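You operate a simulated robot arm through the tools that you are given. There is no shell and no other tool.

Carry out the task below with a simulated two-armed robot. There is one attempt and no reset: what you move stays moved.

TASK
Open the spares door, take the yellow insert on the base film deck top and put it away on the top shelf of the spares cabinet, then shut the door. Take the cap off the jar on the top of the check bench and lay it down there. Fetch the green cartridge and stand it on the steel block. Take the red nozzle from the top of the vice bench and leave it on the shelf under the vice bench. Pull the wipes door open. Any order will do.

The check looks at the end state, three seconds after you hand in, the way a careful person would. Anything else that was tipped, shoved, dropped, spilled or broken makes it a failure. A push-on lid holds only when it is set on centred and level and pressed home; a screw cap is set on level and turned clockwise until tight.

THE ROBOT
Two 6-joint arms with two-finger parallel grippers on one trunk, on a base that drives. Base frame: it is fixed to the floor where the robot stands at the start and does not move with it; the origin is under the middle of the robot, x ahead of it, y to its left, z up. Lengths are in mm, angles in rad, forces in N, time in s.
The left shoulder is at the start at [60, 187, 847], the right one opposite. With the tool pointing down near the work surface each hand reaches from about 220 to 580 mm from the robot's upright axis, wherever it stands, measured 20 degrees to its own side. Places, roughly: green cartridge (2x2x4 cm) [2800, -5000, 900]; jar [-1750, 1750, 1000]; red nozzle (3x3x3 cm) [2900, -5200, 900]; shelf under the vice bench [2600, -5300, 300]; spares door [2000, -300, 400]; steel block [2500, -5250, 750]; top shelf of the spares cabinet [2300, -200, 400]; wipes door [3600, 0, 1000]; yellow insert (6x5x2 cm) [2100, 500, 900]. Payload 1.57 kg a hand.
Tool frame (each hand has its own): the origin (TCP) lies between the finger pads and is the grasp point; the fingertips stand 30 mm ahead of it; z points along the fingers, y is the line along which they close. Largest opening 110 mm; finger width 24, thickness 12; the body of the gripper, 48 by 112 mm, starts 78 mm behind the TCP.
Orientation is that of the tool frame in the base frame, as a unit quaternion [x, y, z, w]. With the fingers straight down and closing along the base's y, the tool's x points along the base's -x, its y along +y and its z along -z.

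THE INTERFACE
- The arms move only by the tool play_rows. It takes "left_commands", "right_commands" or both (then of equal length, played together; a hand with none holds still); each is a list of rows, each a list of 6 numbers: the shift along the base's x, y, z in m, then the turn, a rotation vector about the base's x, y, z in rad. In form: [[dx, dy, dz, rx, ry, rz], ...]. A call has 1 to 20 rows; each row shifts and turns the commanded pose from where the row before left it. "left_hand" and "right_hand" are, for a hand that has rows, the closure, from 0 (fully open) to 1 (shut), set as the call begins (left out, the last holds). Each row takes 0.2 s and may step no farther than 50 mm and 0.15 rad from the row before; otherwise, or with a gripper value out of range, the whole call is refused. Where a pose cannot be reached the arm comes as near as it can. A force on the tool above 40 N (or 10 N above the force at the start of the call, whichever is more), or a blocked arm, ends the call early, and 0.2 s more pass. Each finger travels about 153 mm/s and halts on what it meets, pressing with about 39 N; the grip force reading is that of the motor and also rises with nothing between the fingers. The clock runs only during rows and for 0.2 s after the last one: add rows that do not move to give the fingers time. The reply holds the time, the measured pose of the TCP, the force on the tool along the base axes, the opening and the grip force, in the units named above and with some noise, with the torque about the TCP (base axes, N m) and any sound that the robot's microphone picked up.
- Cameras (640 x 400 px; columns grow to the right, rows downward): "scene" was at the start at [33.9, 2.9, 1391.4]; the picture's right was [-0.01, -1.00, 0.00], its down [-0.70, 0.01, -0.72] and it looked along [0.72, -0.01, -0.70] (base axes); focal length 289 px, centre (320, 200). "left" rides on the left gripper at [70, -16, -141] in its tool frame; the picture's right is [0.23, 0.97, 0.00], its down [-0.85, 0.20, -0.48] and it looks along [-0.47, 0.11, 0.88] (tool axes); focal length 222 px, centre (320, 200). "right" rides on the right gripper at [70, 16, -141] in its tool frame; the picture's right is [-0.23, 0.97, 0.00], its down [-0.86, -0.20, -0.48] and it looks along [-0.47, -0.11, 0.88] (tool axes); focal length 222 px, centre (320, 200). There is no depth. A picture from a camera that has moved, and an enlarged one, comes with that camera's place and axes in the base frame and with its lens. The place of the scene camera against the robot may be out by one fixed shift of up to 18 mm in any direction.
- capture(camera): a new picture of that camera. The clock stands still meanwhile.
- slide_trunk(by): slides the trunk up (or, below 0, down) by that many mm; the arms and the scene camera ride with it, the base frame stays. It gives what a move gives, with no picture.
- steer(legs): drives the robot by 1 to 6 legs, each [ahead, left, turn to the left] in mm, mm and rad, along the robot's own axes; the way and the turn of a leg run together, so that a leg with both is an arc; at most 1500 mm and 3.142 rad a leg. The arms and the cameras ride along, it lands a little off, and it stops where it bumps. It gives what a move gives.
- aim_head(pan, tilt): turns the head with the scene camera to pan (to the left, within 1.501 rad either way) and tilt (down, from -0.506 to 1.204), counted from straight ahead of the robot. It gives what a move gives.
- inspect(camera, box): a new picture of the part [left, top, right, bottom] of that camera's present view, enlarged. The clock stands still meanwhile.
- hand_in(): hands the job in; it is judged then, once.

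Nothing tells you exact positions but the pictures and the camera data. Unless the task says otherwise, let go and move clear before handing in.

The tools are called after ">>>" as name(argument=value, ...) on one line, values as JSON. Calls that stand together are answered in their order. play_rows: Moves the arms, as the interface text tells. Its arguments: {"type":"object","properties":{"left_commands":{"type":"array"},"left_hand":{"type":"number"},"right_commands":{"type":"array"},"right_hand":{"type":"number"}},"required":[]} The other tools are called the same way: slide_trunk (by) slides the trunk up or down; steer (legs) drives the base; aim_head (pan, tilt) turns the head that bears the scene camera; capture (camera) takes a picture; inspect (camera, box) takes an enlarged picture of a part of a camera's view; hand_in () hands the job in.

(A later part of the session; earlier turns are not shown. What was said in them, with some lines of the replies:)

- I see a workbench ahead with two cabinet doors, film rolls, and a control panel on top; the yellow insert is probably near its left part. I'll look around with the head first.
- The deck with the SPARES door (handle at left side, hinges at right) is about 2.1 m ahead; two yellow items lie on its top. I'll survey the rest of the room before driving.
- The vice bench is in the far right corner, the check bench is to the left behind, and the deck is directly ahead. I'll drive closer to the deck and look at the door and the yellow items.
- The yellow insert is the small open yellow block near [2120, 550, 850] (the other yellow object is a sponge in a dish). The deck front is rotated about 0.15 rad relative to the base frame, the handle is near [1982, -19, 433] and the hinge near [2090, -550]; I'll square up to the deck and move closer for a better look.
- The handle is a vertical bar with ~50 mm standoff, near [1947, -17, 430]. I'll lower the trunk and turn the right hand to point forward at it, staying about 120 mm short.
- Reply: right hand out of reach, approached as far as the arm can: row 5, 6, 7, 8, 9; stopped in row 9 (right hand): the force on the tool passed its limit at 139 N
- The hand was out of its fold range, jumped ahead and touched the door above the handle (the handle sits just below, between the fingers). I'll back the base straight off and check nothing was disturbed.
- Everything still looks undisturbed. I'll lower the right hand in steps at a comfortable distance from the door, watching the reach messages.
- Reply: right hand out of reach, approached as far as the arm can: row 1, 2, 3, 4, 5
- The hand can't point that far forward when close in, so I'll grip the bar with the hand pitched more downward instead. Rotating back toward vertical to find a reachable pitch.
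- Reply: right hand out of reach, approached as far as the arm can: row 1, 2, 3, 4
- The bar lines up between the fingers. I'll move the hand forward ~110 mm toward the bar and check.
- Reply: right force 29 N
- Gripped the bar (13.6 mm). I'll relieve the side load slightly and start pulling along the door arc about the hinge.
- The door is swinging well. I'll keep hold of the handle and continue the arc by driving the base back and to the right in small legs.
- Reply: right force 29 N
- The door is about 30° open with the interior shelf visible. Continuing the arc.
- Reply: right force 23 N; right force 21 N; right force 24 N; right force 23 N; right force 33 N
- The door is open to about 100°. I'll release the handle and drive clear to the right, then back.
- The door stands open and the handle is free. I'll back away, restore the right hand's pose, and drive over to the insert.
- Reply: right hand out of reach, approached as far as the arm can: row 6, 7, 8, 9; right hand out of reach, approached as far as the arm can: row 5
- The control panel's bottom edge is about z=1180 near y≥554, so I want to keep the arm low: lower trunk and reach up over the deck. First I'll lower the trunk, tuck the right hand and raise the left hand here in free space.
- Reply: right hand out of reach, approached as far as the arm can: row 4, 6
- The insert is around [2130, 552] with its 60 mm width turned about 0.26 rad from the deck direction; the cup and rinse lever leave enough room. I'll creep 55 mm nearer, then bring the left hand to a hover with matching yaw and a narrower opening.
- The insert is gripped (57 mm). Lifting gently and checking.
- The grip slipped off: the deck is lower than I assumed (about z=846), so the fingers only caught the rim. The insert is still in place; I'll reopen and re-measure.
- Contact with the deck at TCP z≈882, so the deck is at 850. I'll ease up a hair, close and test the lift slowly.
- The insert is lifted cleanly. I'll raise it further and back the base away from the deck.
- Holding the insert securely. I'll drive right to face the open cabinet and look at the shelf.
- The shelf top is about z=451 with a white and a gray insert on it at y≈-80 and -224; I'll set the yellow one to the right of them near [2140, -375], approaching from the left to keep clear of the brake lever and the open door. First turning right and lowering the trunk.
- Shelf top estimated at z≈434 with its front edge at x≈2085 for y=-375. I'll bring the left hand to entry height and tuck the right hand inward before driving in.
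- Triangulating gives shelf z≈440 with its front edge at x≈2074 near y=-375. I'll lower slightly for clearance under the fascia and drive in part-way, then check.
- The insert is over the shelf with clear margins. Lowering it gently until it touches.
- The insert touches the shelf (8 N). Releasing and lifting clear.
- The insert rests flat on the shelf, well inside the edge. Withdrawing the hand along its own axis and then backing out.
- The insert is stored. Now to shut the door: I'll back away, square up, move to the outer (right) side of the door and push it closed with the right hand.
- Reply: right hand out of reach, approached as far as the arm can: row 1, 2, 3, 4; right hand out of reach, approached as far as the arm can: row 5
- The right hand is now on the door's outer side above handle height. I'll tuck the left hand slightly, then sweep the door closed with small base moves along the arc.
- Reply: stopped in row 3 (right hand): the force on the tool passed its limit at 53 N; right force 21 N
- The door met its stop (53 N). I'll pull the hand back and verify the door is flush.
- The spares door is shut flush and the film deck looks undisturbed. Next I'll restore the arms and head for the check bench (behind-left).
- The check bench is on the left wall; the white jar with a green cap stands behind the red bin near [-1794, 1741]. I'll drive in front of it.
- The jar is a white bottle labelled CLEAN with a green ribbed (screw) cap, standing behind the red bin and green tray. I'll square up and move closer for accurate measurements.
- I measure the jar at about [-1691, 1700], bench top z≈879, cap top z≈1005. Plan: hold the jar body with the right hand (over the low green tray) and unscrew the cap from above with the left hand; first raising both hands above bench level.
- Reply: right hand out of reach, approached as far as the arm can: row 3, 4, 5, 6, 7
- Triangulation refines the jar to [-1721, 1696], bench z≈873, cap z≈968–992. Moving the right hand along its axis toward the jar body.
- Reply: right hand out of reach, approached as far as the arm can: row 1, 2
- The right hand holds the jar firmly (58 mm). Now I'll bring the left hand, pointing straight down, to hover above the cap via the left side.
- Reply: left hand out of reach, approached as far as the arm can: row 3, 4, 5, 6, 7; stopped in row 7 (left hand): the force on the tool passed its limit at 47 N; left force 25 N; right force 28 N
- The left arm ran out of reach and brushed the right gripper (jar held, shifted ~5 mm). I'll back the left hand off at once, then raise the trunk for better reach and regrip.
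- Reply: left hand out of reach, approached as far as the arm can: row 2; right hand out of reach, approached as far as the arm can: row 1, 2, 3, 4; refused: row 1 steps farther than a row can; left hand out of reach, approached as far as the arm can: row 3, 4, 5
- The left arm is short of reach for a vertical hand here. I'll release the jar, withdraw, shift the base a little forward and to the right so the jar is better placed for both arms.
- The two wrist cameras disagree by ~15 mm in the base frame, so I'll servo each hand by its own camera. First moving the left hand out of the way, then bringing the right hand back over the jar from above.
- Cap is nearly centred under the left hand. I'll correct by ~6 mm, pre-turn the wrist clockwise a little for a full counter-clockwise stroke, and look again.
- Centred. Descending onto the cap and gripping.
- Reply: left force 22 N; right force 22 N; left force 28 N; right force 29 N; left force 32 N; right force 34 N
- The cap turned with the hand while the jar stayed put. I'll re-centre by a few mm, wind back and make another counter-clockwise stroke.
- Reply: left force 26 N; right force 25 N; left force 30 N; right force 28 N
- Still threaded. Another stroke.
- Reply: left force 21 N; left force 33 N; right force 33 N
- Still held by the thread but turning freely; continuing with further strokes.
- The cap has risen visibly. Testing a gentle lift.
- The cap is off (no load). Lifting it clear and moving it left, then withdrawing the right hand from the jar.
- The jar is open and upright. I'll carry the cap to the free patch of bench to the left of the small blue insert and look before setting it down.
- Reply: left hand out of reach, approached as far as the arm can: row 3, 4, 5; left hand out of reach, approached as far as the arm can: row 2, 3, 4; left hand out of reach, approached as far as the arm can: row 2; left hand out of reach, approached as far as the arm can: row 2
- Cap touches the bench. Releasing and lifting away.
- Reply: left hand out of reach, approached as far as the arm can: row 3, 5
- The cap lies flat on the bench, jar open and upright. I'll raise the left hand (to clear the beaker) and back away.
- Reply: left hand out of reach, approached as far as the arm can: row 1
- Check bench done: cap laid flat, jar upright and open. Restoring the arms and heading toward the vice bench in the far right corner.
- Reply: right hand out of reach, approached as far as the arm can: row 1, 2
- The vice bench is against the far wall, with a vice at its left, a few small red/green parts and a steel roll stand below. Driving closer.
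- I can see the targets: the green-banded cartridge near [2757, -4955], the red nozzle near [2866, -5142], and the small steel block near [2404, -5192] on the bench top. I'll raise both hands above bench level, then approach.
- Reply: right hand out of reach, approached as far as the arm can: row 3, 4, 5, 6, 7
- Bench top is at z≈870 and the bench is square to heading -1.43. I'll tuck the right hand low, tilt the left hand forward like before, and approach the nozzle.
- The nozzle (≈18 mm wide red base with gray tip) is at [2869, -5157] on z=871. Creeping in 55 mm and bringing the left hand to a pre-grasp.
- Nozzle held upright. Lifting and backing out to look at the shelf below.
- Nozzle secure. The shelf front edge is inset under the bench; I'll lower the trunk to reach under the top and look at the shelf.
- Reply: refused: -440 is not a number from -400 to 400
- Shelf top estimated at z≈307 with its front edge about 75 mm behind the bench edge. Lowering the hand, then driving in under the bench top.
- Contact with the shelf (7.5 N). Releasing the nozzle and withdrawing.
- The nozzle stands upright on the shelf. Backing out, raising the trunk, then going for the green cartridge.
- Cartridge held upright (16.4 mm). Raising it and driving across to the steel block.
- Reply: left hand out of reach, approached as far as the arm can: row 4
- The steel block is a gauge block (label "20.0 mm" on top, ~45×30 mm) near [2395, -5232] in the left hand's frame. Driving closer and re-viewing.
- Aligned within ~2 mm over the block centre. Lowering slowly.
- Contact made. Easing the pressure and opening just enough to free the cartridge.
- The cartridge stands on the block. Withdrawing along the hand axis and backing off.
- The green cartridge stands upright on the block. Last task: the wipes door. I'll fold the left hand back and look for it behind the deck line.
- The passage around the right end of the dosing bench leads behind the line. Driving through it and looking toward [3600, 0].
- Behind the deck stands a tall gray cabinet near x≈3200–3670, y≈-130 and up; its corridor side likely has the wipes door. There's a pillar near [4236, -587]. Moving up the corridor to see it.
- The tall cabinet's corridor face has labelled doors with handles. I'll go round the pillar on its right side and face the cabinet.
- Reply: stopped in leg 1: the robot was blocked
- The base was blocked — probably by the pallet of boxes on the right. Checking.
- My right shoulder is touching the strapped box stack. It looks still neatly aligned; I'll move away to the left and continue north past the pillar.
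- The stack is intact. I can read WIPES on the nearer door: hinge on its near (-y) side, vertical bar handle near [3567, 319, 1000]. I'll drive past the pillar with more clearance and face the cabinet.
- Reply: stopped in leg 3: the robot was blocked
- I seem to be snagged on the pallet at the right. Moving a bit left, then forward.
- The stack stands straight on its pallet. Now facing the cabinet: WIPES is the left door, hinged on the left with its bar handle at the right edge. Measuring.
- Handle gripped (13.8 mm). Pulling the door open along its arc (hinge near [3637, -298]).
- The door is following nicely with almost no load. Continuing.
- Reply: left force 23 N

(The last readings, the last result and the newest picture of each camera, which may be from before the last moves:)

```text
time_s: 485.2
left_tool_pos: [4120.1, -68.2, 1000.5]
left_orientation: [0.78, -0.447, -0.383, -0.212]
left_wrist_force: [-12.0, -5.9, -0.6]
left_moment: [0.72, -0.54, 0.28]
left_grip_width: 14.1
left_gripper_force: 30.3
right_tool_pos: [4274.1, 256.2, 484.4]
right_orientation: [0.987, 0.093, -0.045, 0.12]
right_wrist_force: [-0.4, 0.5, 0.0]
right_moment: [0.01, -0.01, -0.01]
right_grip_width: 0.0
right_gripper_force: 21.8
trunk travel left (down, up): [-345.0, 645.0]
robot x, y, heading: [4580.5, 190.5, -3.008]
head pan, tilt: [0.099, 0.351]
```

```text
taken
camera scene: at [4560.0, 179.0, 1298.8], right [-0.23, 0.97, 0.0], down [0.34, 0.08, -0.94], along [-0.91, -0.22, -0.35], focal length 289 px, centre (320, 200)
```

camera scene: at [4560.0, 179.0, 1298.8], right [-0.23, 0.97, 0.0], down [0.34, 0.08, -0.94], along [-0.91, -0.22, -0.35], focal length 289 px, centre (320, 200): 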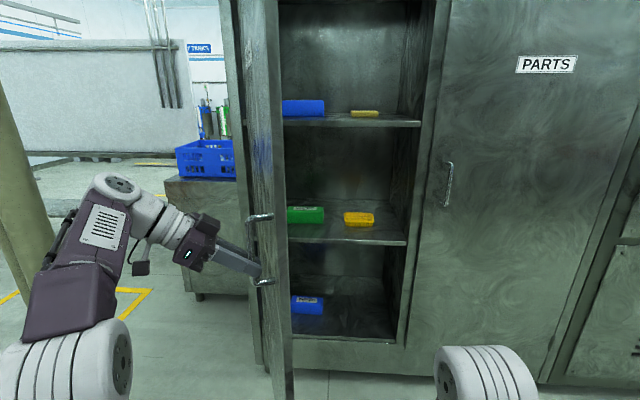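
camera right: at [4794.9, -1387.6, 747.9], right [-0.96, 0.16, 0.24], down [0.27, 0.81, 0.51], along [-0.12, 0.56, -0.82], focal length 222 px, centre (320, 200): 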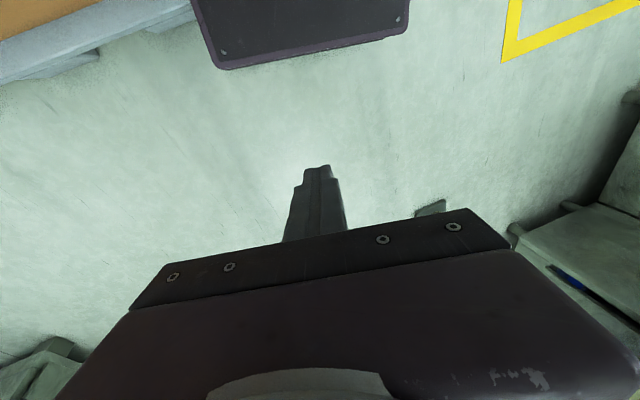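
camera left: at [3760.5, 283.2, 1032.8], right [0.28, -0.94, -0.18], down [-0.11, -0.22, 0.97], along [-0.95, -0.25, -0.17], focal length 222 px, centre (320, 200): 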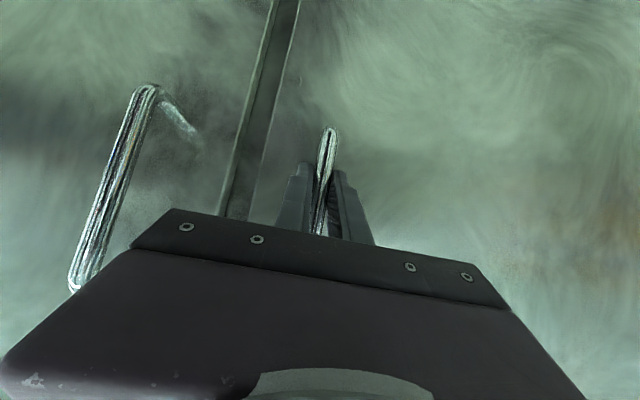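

>>> steer(legs=[[-11.6, 47, 0]])

>>> steer(legs=[[-7.2, 48, 0]])

>>> play_rows(left_commands=[[0, 0, 0, 0, 0, -0.06], [0, 0, 0, 0, 0, -0.06], [0, 0, 0, 0, 0, -0.06]])

>>> steer(legs=[[-3, 48.6, 0]])

>>> steer(legs=[[1.4, 48.7, 0]])

>>> steer(legs=[[5.5, 48.6, 0]])

>>> capture(camera="scene")

>>> capture(camera="left")

```text
time_s: 486.1
left_tool_pos: [4136.4, -114.9, 1001.3]
left_orientation: [0.78, -0.447, -0.383, -0.211]
left_wrist_force: [-15.0, -5.7, 3.5]
left_moment: [-0.28, -1.09, -0.01]
left_grip_width: 14.0
left_gripper_force: 31.0
right_tool_pos: [4292.4, 211.0, 485.7]
right_orientation: [0.988, 0.092, -0.045, 0.119]
right_wrist_force: [0.7, -0.8, 0.1]
right_moment: [0.02, 0.01, -0.02]
right_grip_width: 0.0
right_gripper_force: 21.5
trunk travel left (down, up): [-345.0, 645.0]
robot x, y, heading: [4602.3, 143.9, -3.01]
head pan, tilt: [0.099, 0.351]
```

```text
time_s: 487.0
left_tool_pos: [4150.4, -162.3, 999.9]
left_orientation: [0.781, -0.447, -0.383, -0.211]
left_wrist_force: [-7.5, -2.3, -1.3]
left_moment: [-0.31, -1.2, -0.11]
left_grip_width: 14.0
left_gripper_force: 30.7
right_tool_pos: [4307.5, 163.3, 483.6]
right_orientation: [0.987, 0.092, -0.047, 0.119]
right_wrist_force: [-0.7, 0.0, -0.4]
right_moment: [0.01, -0.02, 0.01]
right_grip_width: 0.0
right_gripper_force: 21.1
trunk travel left (down, up): [-345.0, 645.0]
robot x, y, heading: [4611.6, 93.7, -3.013]
head pan, tilt: [0.099, 0.351]
```

```text
time_s: 487.8
left_tool_pos: [4144.4, -140.3, 993.7]
left_orientation: [0.735, -0.519, -0.364, -0.242]
left_wrist_force: [1.3, 2.0, 29.9]
left_moment: [0.64, -0.79, -0.01]
left_grip_width: 14.4
left_gripper_force: 31.2
left hand out of reach, approached as far as the arm can: row 3
right_tool_pos: [4308.2, 165.5, 486.2]
right_orientation: [0.987, 0.092, -0.048, 0.121]
right_wrist_force: [0.2, 0.3, -0.5]
right_moment: [0.0, 0.0, 0.04]
right_grip_width: 0.0
right_gripper_force: 21.0
trunk travel left (down, up): [-345.0, 645.0]
robot x, y, heading: [4616.7, 98.9, -3.01]
head pan, tilt: [0.099, 0.351]
```

```text
time_s: 488.7
left_tool_pos: [4156.6, -190.4, 991.5]
left_orientation: [0.737, -0.517, -0.363, -0.242]
left_wrist_force: [24.9, 3.9, 11.7]
left_moment: [-0.26, -1.36, -0.44]
left_grip_width: 13.9
left_gripper_force: 30.3
right_tool_pos: [4318.8, 116.8, 486.3]
right_orientation: [0.987, 0.092, -0.049, 0.122]
right_wrist_force: [0.9, 0.4, -0.1]
right_moment: [0.0, -0.01, -0.03]
right_grip_width: 0.0
right_gripper_force: 21.7
trunk travel left (down, up): [-345.0, 645.0]
robot x, y, heading: [4622.4, 53.3, -3.009]
head pan, tilt: [0.099, 0.351]
```

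```text
time_s: 489.6
left_tool_pos: [4162.9, -240.0, 991.8]
left_orientation: [0.735, -0.519, -0.36, -0.245]
left_wrist_force: [30.1, 2.5, 5.1]
left_moment: [-0.42, -1.44, -0.45]
left_grip_width: 14.0
left_gripper_force: 30.9
right_tool_pos: [4323.7, 69.9, 486.5]
right_orientation: [0.987, 0.092, -0.049, 0.12]
right_wrist_force: [-0.1, 0.4, -0.9]
right_moment: [0.01, 0.0, -0.01]
right_grip_width: 0.0
right_gripper_force: 21.2
trunk travel left (down, up): [-345.0, 645.0]
robot x, y, heading: [4627.8, 2.9, -3.015]
head pan, tilt: [0.099, 0.351]
```

```text
time_s: 490.6
left_tool_pos: [4165.3, -287.9, 991.3]
left_orientation: [0.736, -0.518, -0.359, -0.246]
left_wrist_force: [26.7, -0.8, 7.9]
left_moment: [-0.44, -1.32, -0.49]
left_grip_width: 14.2
left_gripper_force: 29.8
right_tool_pos: [4324.7, 20.1, 486.0]
right_orientation: [0.987, 0.092, -0.049, 0.12]
right_wrist_force: [0.3, 0.4, 0.0]
right_moment: [0.02, 0.01, 0.01]
right_grip_width: 0.3
right_gripper_force: 21.6
trunk travel left (down, up): [-345.0, 645.0]
robot x, y, heading: [4628.6, -44.3, -3.008]
head pan, tilt: [0.099, 0.351]
```

```text
taken
camera scene: at [4616.4, -56.2, 1299.1], right [-0.23, 0.97, 0.0], down [0.33, 0.08, -0.94], along [-0.92, -0.22, -0.34], focal length 289 px, centre (320, 200)
```

scene: 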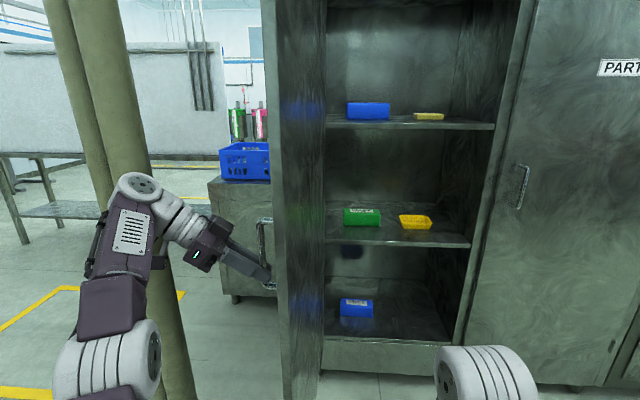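

```text
taken
camera left: at [4234.4, -426.9, 1023.3], right [-0.87, -0.46, -0.17], down [-0.23, 0.08, 0.97], along [-0.44, 0.88, -0.18], focal length 222 px, centre (320, 200)
```

left: 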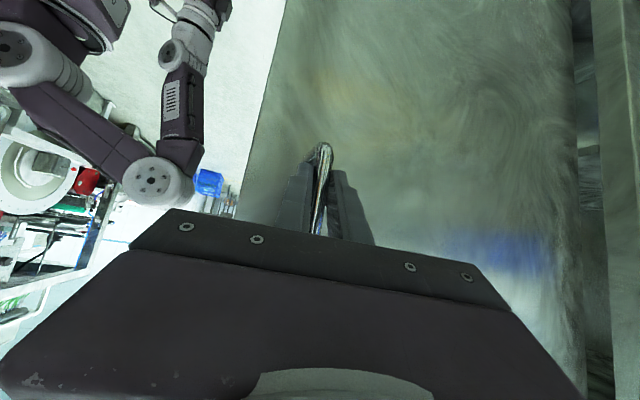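

The door is open past 90°. I'll release the handle and slip the hand off with a small sideways move (the pillar is close), then back away.

>>> play_rows(left_commands=[[0, 0, 0, 0, 0, 0], [0, 0, 0, 0, 0, 0]], left_hand=0.3)

>>> steer(legs=[[0, 48, 0]])

>>> capture(camera="left")

>>> capture(camera="scene")

```text
time_s: 491.2
left_tool_pos: [4159.2, -287.6, 989.1]
left_orientation: [0.738, -0.518, -0.356, -0.247]
left_wrist_force: [0.8, -0.7, 0.0]
left_moment: [0.0, -0.01, -0.02]
left_grip_width: 77.0
left_gripper_force: 0.0
right_tool_pos: [4321.6, 20.5, 484.3]
right_orientation: [0.987, 0.092, -0.046, 0.121]
right_wrist_force: [0.3, 0.2, 0.2]
right_moment: [-0.02, 0.02, -0.02]
right_grip_width: 0.2
right_gripper_force: 21.2
trunk travel left (down, up): [-345.0, 645.0]
robot x, y, heading: [4622.9, -45.9, -3.012]
head pan, tilt: [0.099, 0.351]
```

```text
time_s: 492.1
left_tool_pos: [4167.1, -336.9, 988.2]
left_orientation: [0.737, -0.518, -0.357, -0.249]
left_wrist_force: [-0.3, -0.2, 0.3]
left_moment: [0.07, -0.02, -0.01]
left_grip_width: 76.8
left_gripper_force: 0.1
right_tool_pos: [4328.4, -27.8, 485.4]
right_orientation: [0.987, 0.092, -0.046, 0.12]
right_wrist_force: [-0.3, -0.8, -0.6]
right_moment: [-0.01, -0.01, 0.01]
right_grip_width: 0.0
right_gripper_force: 21.2
trunk travel left (down, up): [-345.0, 645.0]
robot x, y, heading: [4635.5, -94.7, -3.006]
head pan, tilt: [0.099, 0.351]
```

```text
taken
camera left: at [4236.0, -475.5, 1020.7], right [-0.87, -0.46, -0.17], down [-0.24, 0.08, 0.97], along [-0.43, 0.88, -0.18], focal length 222 px, centre (320, 200)
```

left: 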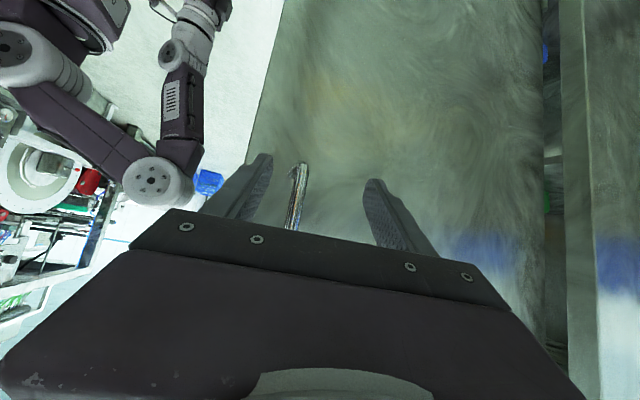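

```text
taken
camera scene: at [4616.4, -104.9, 1298.9], right [-0.23, 0.97, 0.0], down [0.33, 0.08, -0.94], along [-0.91, -0.22, -0.34], focal length 289 px, centre (320, 200)
```

scene: 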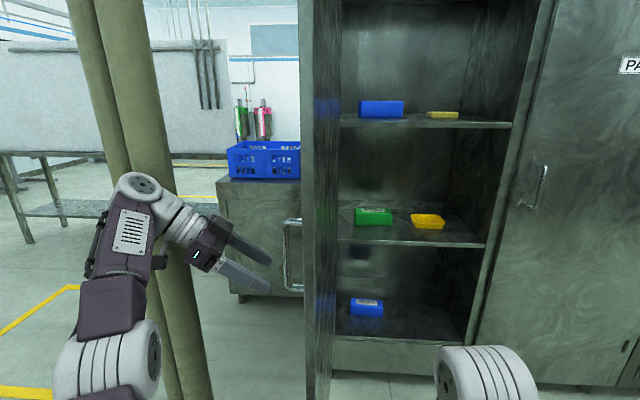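

>>> steer(legs=[[-60, 30, 0]])

>>> steer(legs=[[-300, 0, 0]])

>>> capture(camera="scene")

```text
time_s: 493.1
left_tool_pos: [4231.9, -358.7, 988.8]
left_orientation: [0.737, -0.517, -0.358, -0.247]
left_wrist_force: [1.3, 0.6, 0.5]
left_moment: [0.03, 0.06, 0.0]
left_grip_width: 77.0
left_gripper_force: 0.0
right_tool_pos: [4391.3, -50.2, 485.3]
right_orientation: [0.987, 0.094, -0.047, 0.121]
right_wrist_force: [-0.1, -0.9, -0.3]
right_moment: [0.01, 0.01, -0.03]
right_grip_width: 0.0
right_gripper_force: 21.0
trunk travel left (down, up): [-345.0, 645.0]
robot x, y, heading: [4700.8, -113.6, -3.004]
head pan, tilt: [0.099, 0.351]
```

```text
time_s: 495.1
left_tool_pos: [4531.6, -316.9, 988.9]
left_orientation: [0.737, -0.518, -0.356, -0.248]
left_wrist_force: [0.4, 0.8, -0.4]
left_moment: [0.0, 0.0, -0.04]
left_grip_width: 76.8
left_gripper_force: 0.0
right_tool_pos: [4692.3, -9.4, 485.0]
right_orientation: [0.987, 0.093, -0.047, 0.121]
right_wrist_force: [0.3, 0.0, 0.1]
right_moment: [0.03, 0.04, 0.01]
right_grip_width: 0.3
right_gripper_force: 21.3
trunk travel left (down, up): [-345.0, 645.0]
robot x, y, heading: [4995.1, -76.9, -3.007]
head pan, tilt: [0.099, 0.351]
```

```text
taken
camera scene: at [4980.5, -84.1, 1298.9], right [-0.23, 0.97, 0.0], down [0.33, 0.08, -0.94], along [-0.91, -0.22, -0.34], focal length 289 px, centre (320, 200)
```

scene: 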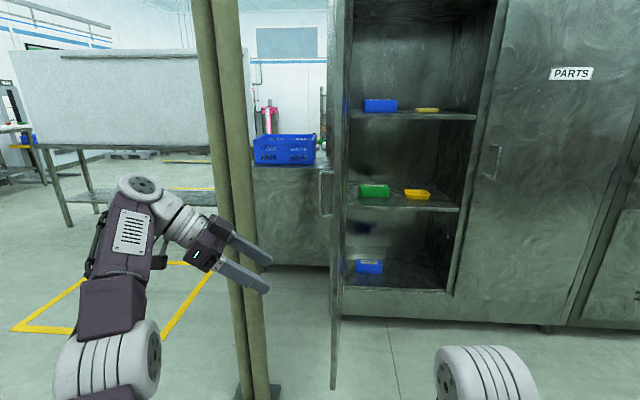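

The wipes door stays open beyond 90°. Before handing in, I'll double-check the box stack I brushed and fold the arm.

>>> aim_head(pan=1.5, tilt=0.4)

>>> capture(camera="scene")

>>> inspect(camera="scene", box=[180, 80, 420, 330])

```text
time_s: 496.7
left_tool_pos: [4530.8, -316.5, 988.0]
left_orientation: [0.738, -0.518, -0.357, -0.247]
left_wrist_force: [0.3, -0.5, 0.2]
left_moment: [-0.01, 0.0, -0.04]
left_grip_width: 77.1
left_gripper_force: 0.0
right_tool_pos: [4691.7, -8.4, 484.9]
right_orientation: [0.987, 0.093, -0.047, 0.121]
right_wrist_force: [0.2, 0.8, 0.4]
right_moment: [-0.04, 0.0, 0.01]
right_grip_width: 0.0
right_gripper_force: 21.4
trunk travel left (down, up): [-345.0, 645.0]
robot x, y, heading: [5003.1, -74.4, -3.002]
head pan, tilt: [1.499, 0.4]
```

```text
taken
camera scene: at [5076.0, -155.0, 1294.4], right [-1.0, -0.06, 0.0], down [-0.02, 0.39, -0.92], along [0.06, -0.92, -0.39], focal length 289 px, centre (320, 200)
```

scene: 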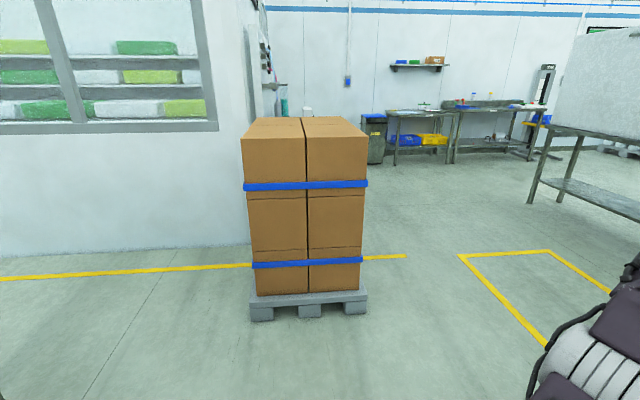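

```text
1.60 times, centred on (300, 205) of scene
camera zoom: at [5076.0, -155.0, 1294.4], right [-1.0, -0.06, 0.0], down [-0.02, 0.39, -0.92], along [0.06, -0.92, -0.39], focal length 462 px, centre (352, 192)
```

zoom: 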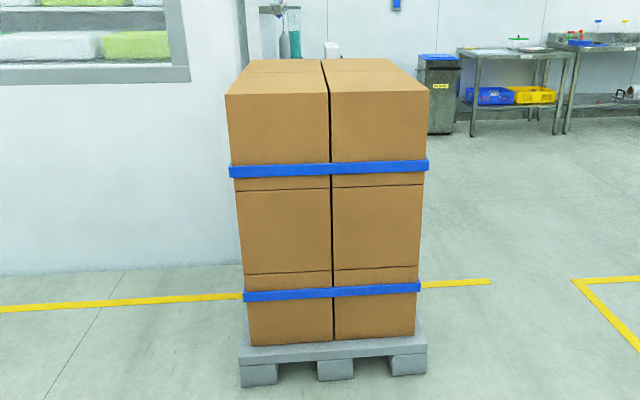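

Everything looks in order: the box stack is upright and square on its pallet, the wipes door is open with both hands clear, and all the other items were confirmed in place. Handing in.

>>> hand_in()

```text
The job is handed in.
```

I finished all five parts of the job and handed it in.

- **Spares cabinet:** I opened the door and put the yellow insert flat on the top shelf, to the right of the white and gray ones. I then pushed the door until it met its stop, and it looks flush.
- **Check bench:** The jar's green cap is unscrewed and lies flat on the bench, left of the small blue insert. The jar is open and upright, and it shifted only a few millimetres while I held it.
- **Vice bench, cartridge:** The green cartridge stands upright on the 20.0 mm steel block.
- **Vice bench, nozzle:** The red nozzle stands upright on the shelf underneath the bench.
- **Wipes door:** It is pulled open past 90° and stays there.

There were four unplanned contacts along the way:

- **Spares door:** My right hand jumped forward and hit it with about 139 N before I opened it. I saw no mark or damage.
- **Yellow insert:** My first grip slipped off it. I picked it up on the second try.
- **Gripper contact:** My left gripper brushed the right one while the right was holding the jar. The jar stayed upright.
- **Pallet by the pillar:** My right shoulder bumped the strapped stack of boxes, and the base was blocked a second time next to its pallet. The stack looks upright, with straps and alignment intact, but I could not rule out that it moved slightly.

I did not go back for a last look at the deck or the benches after leaving them. Each was checked with the cameras when I finished there.
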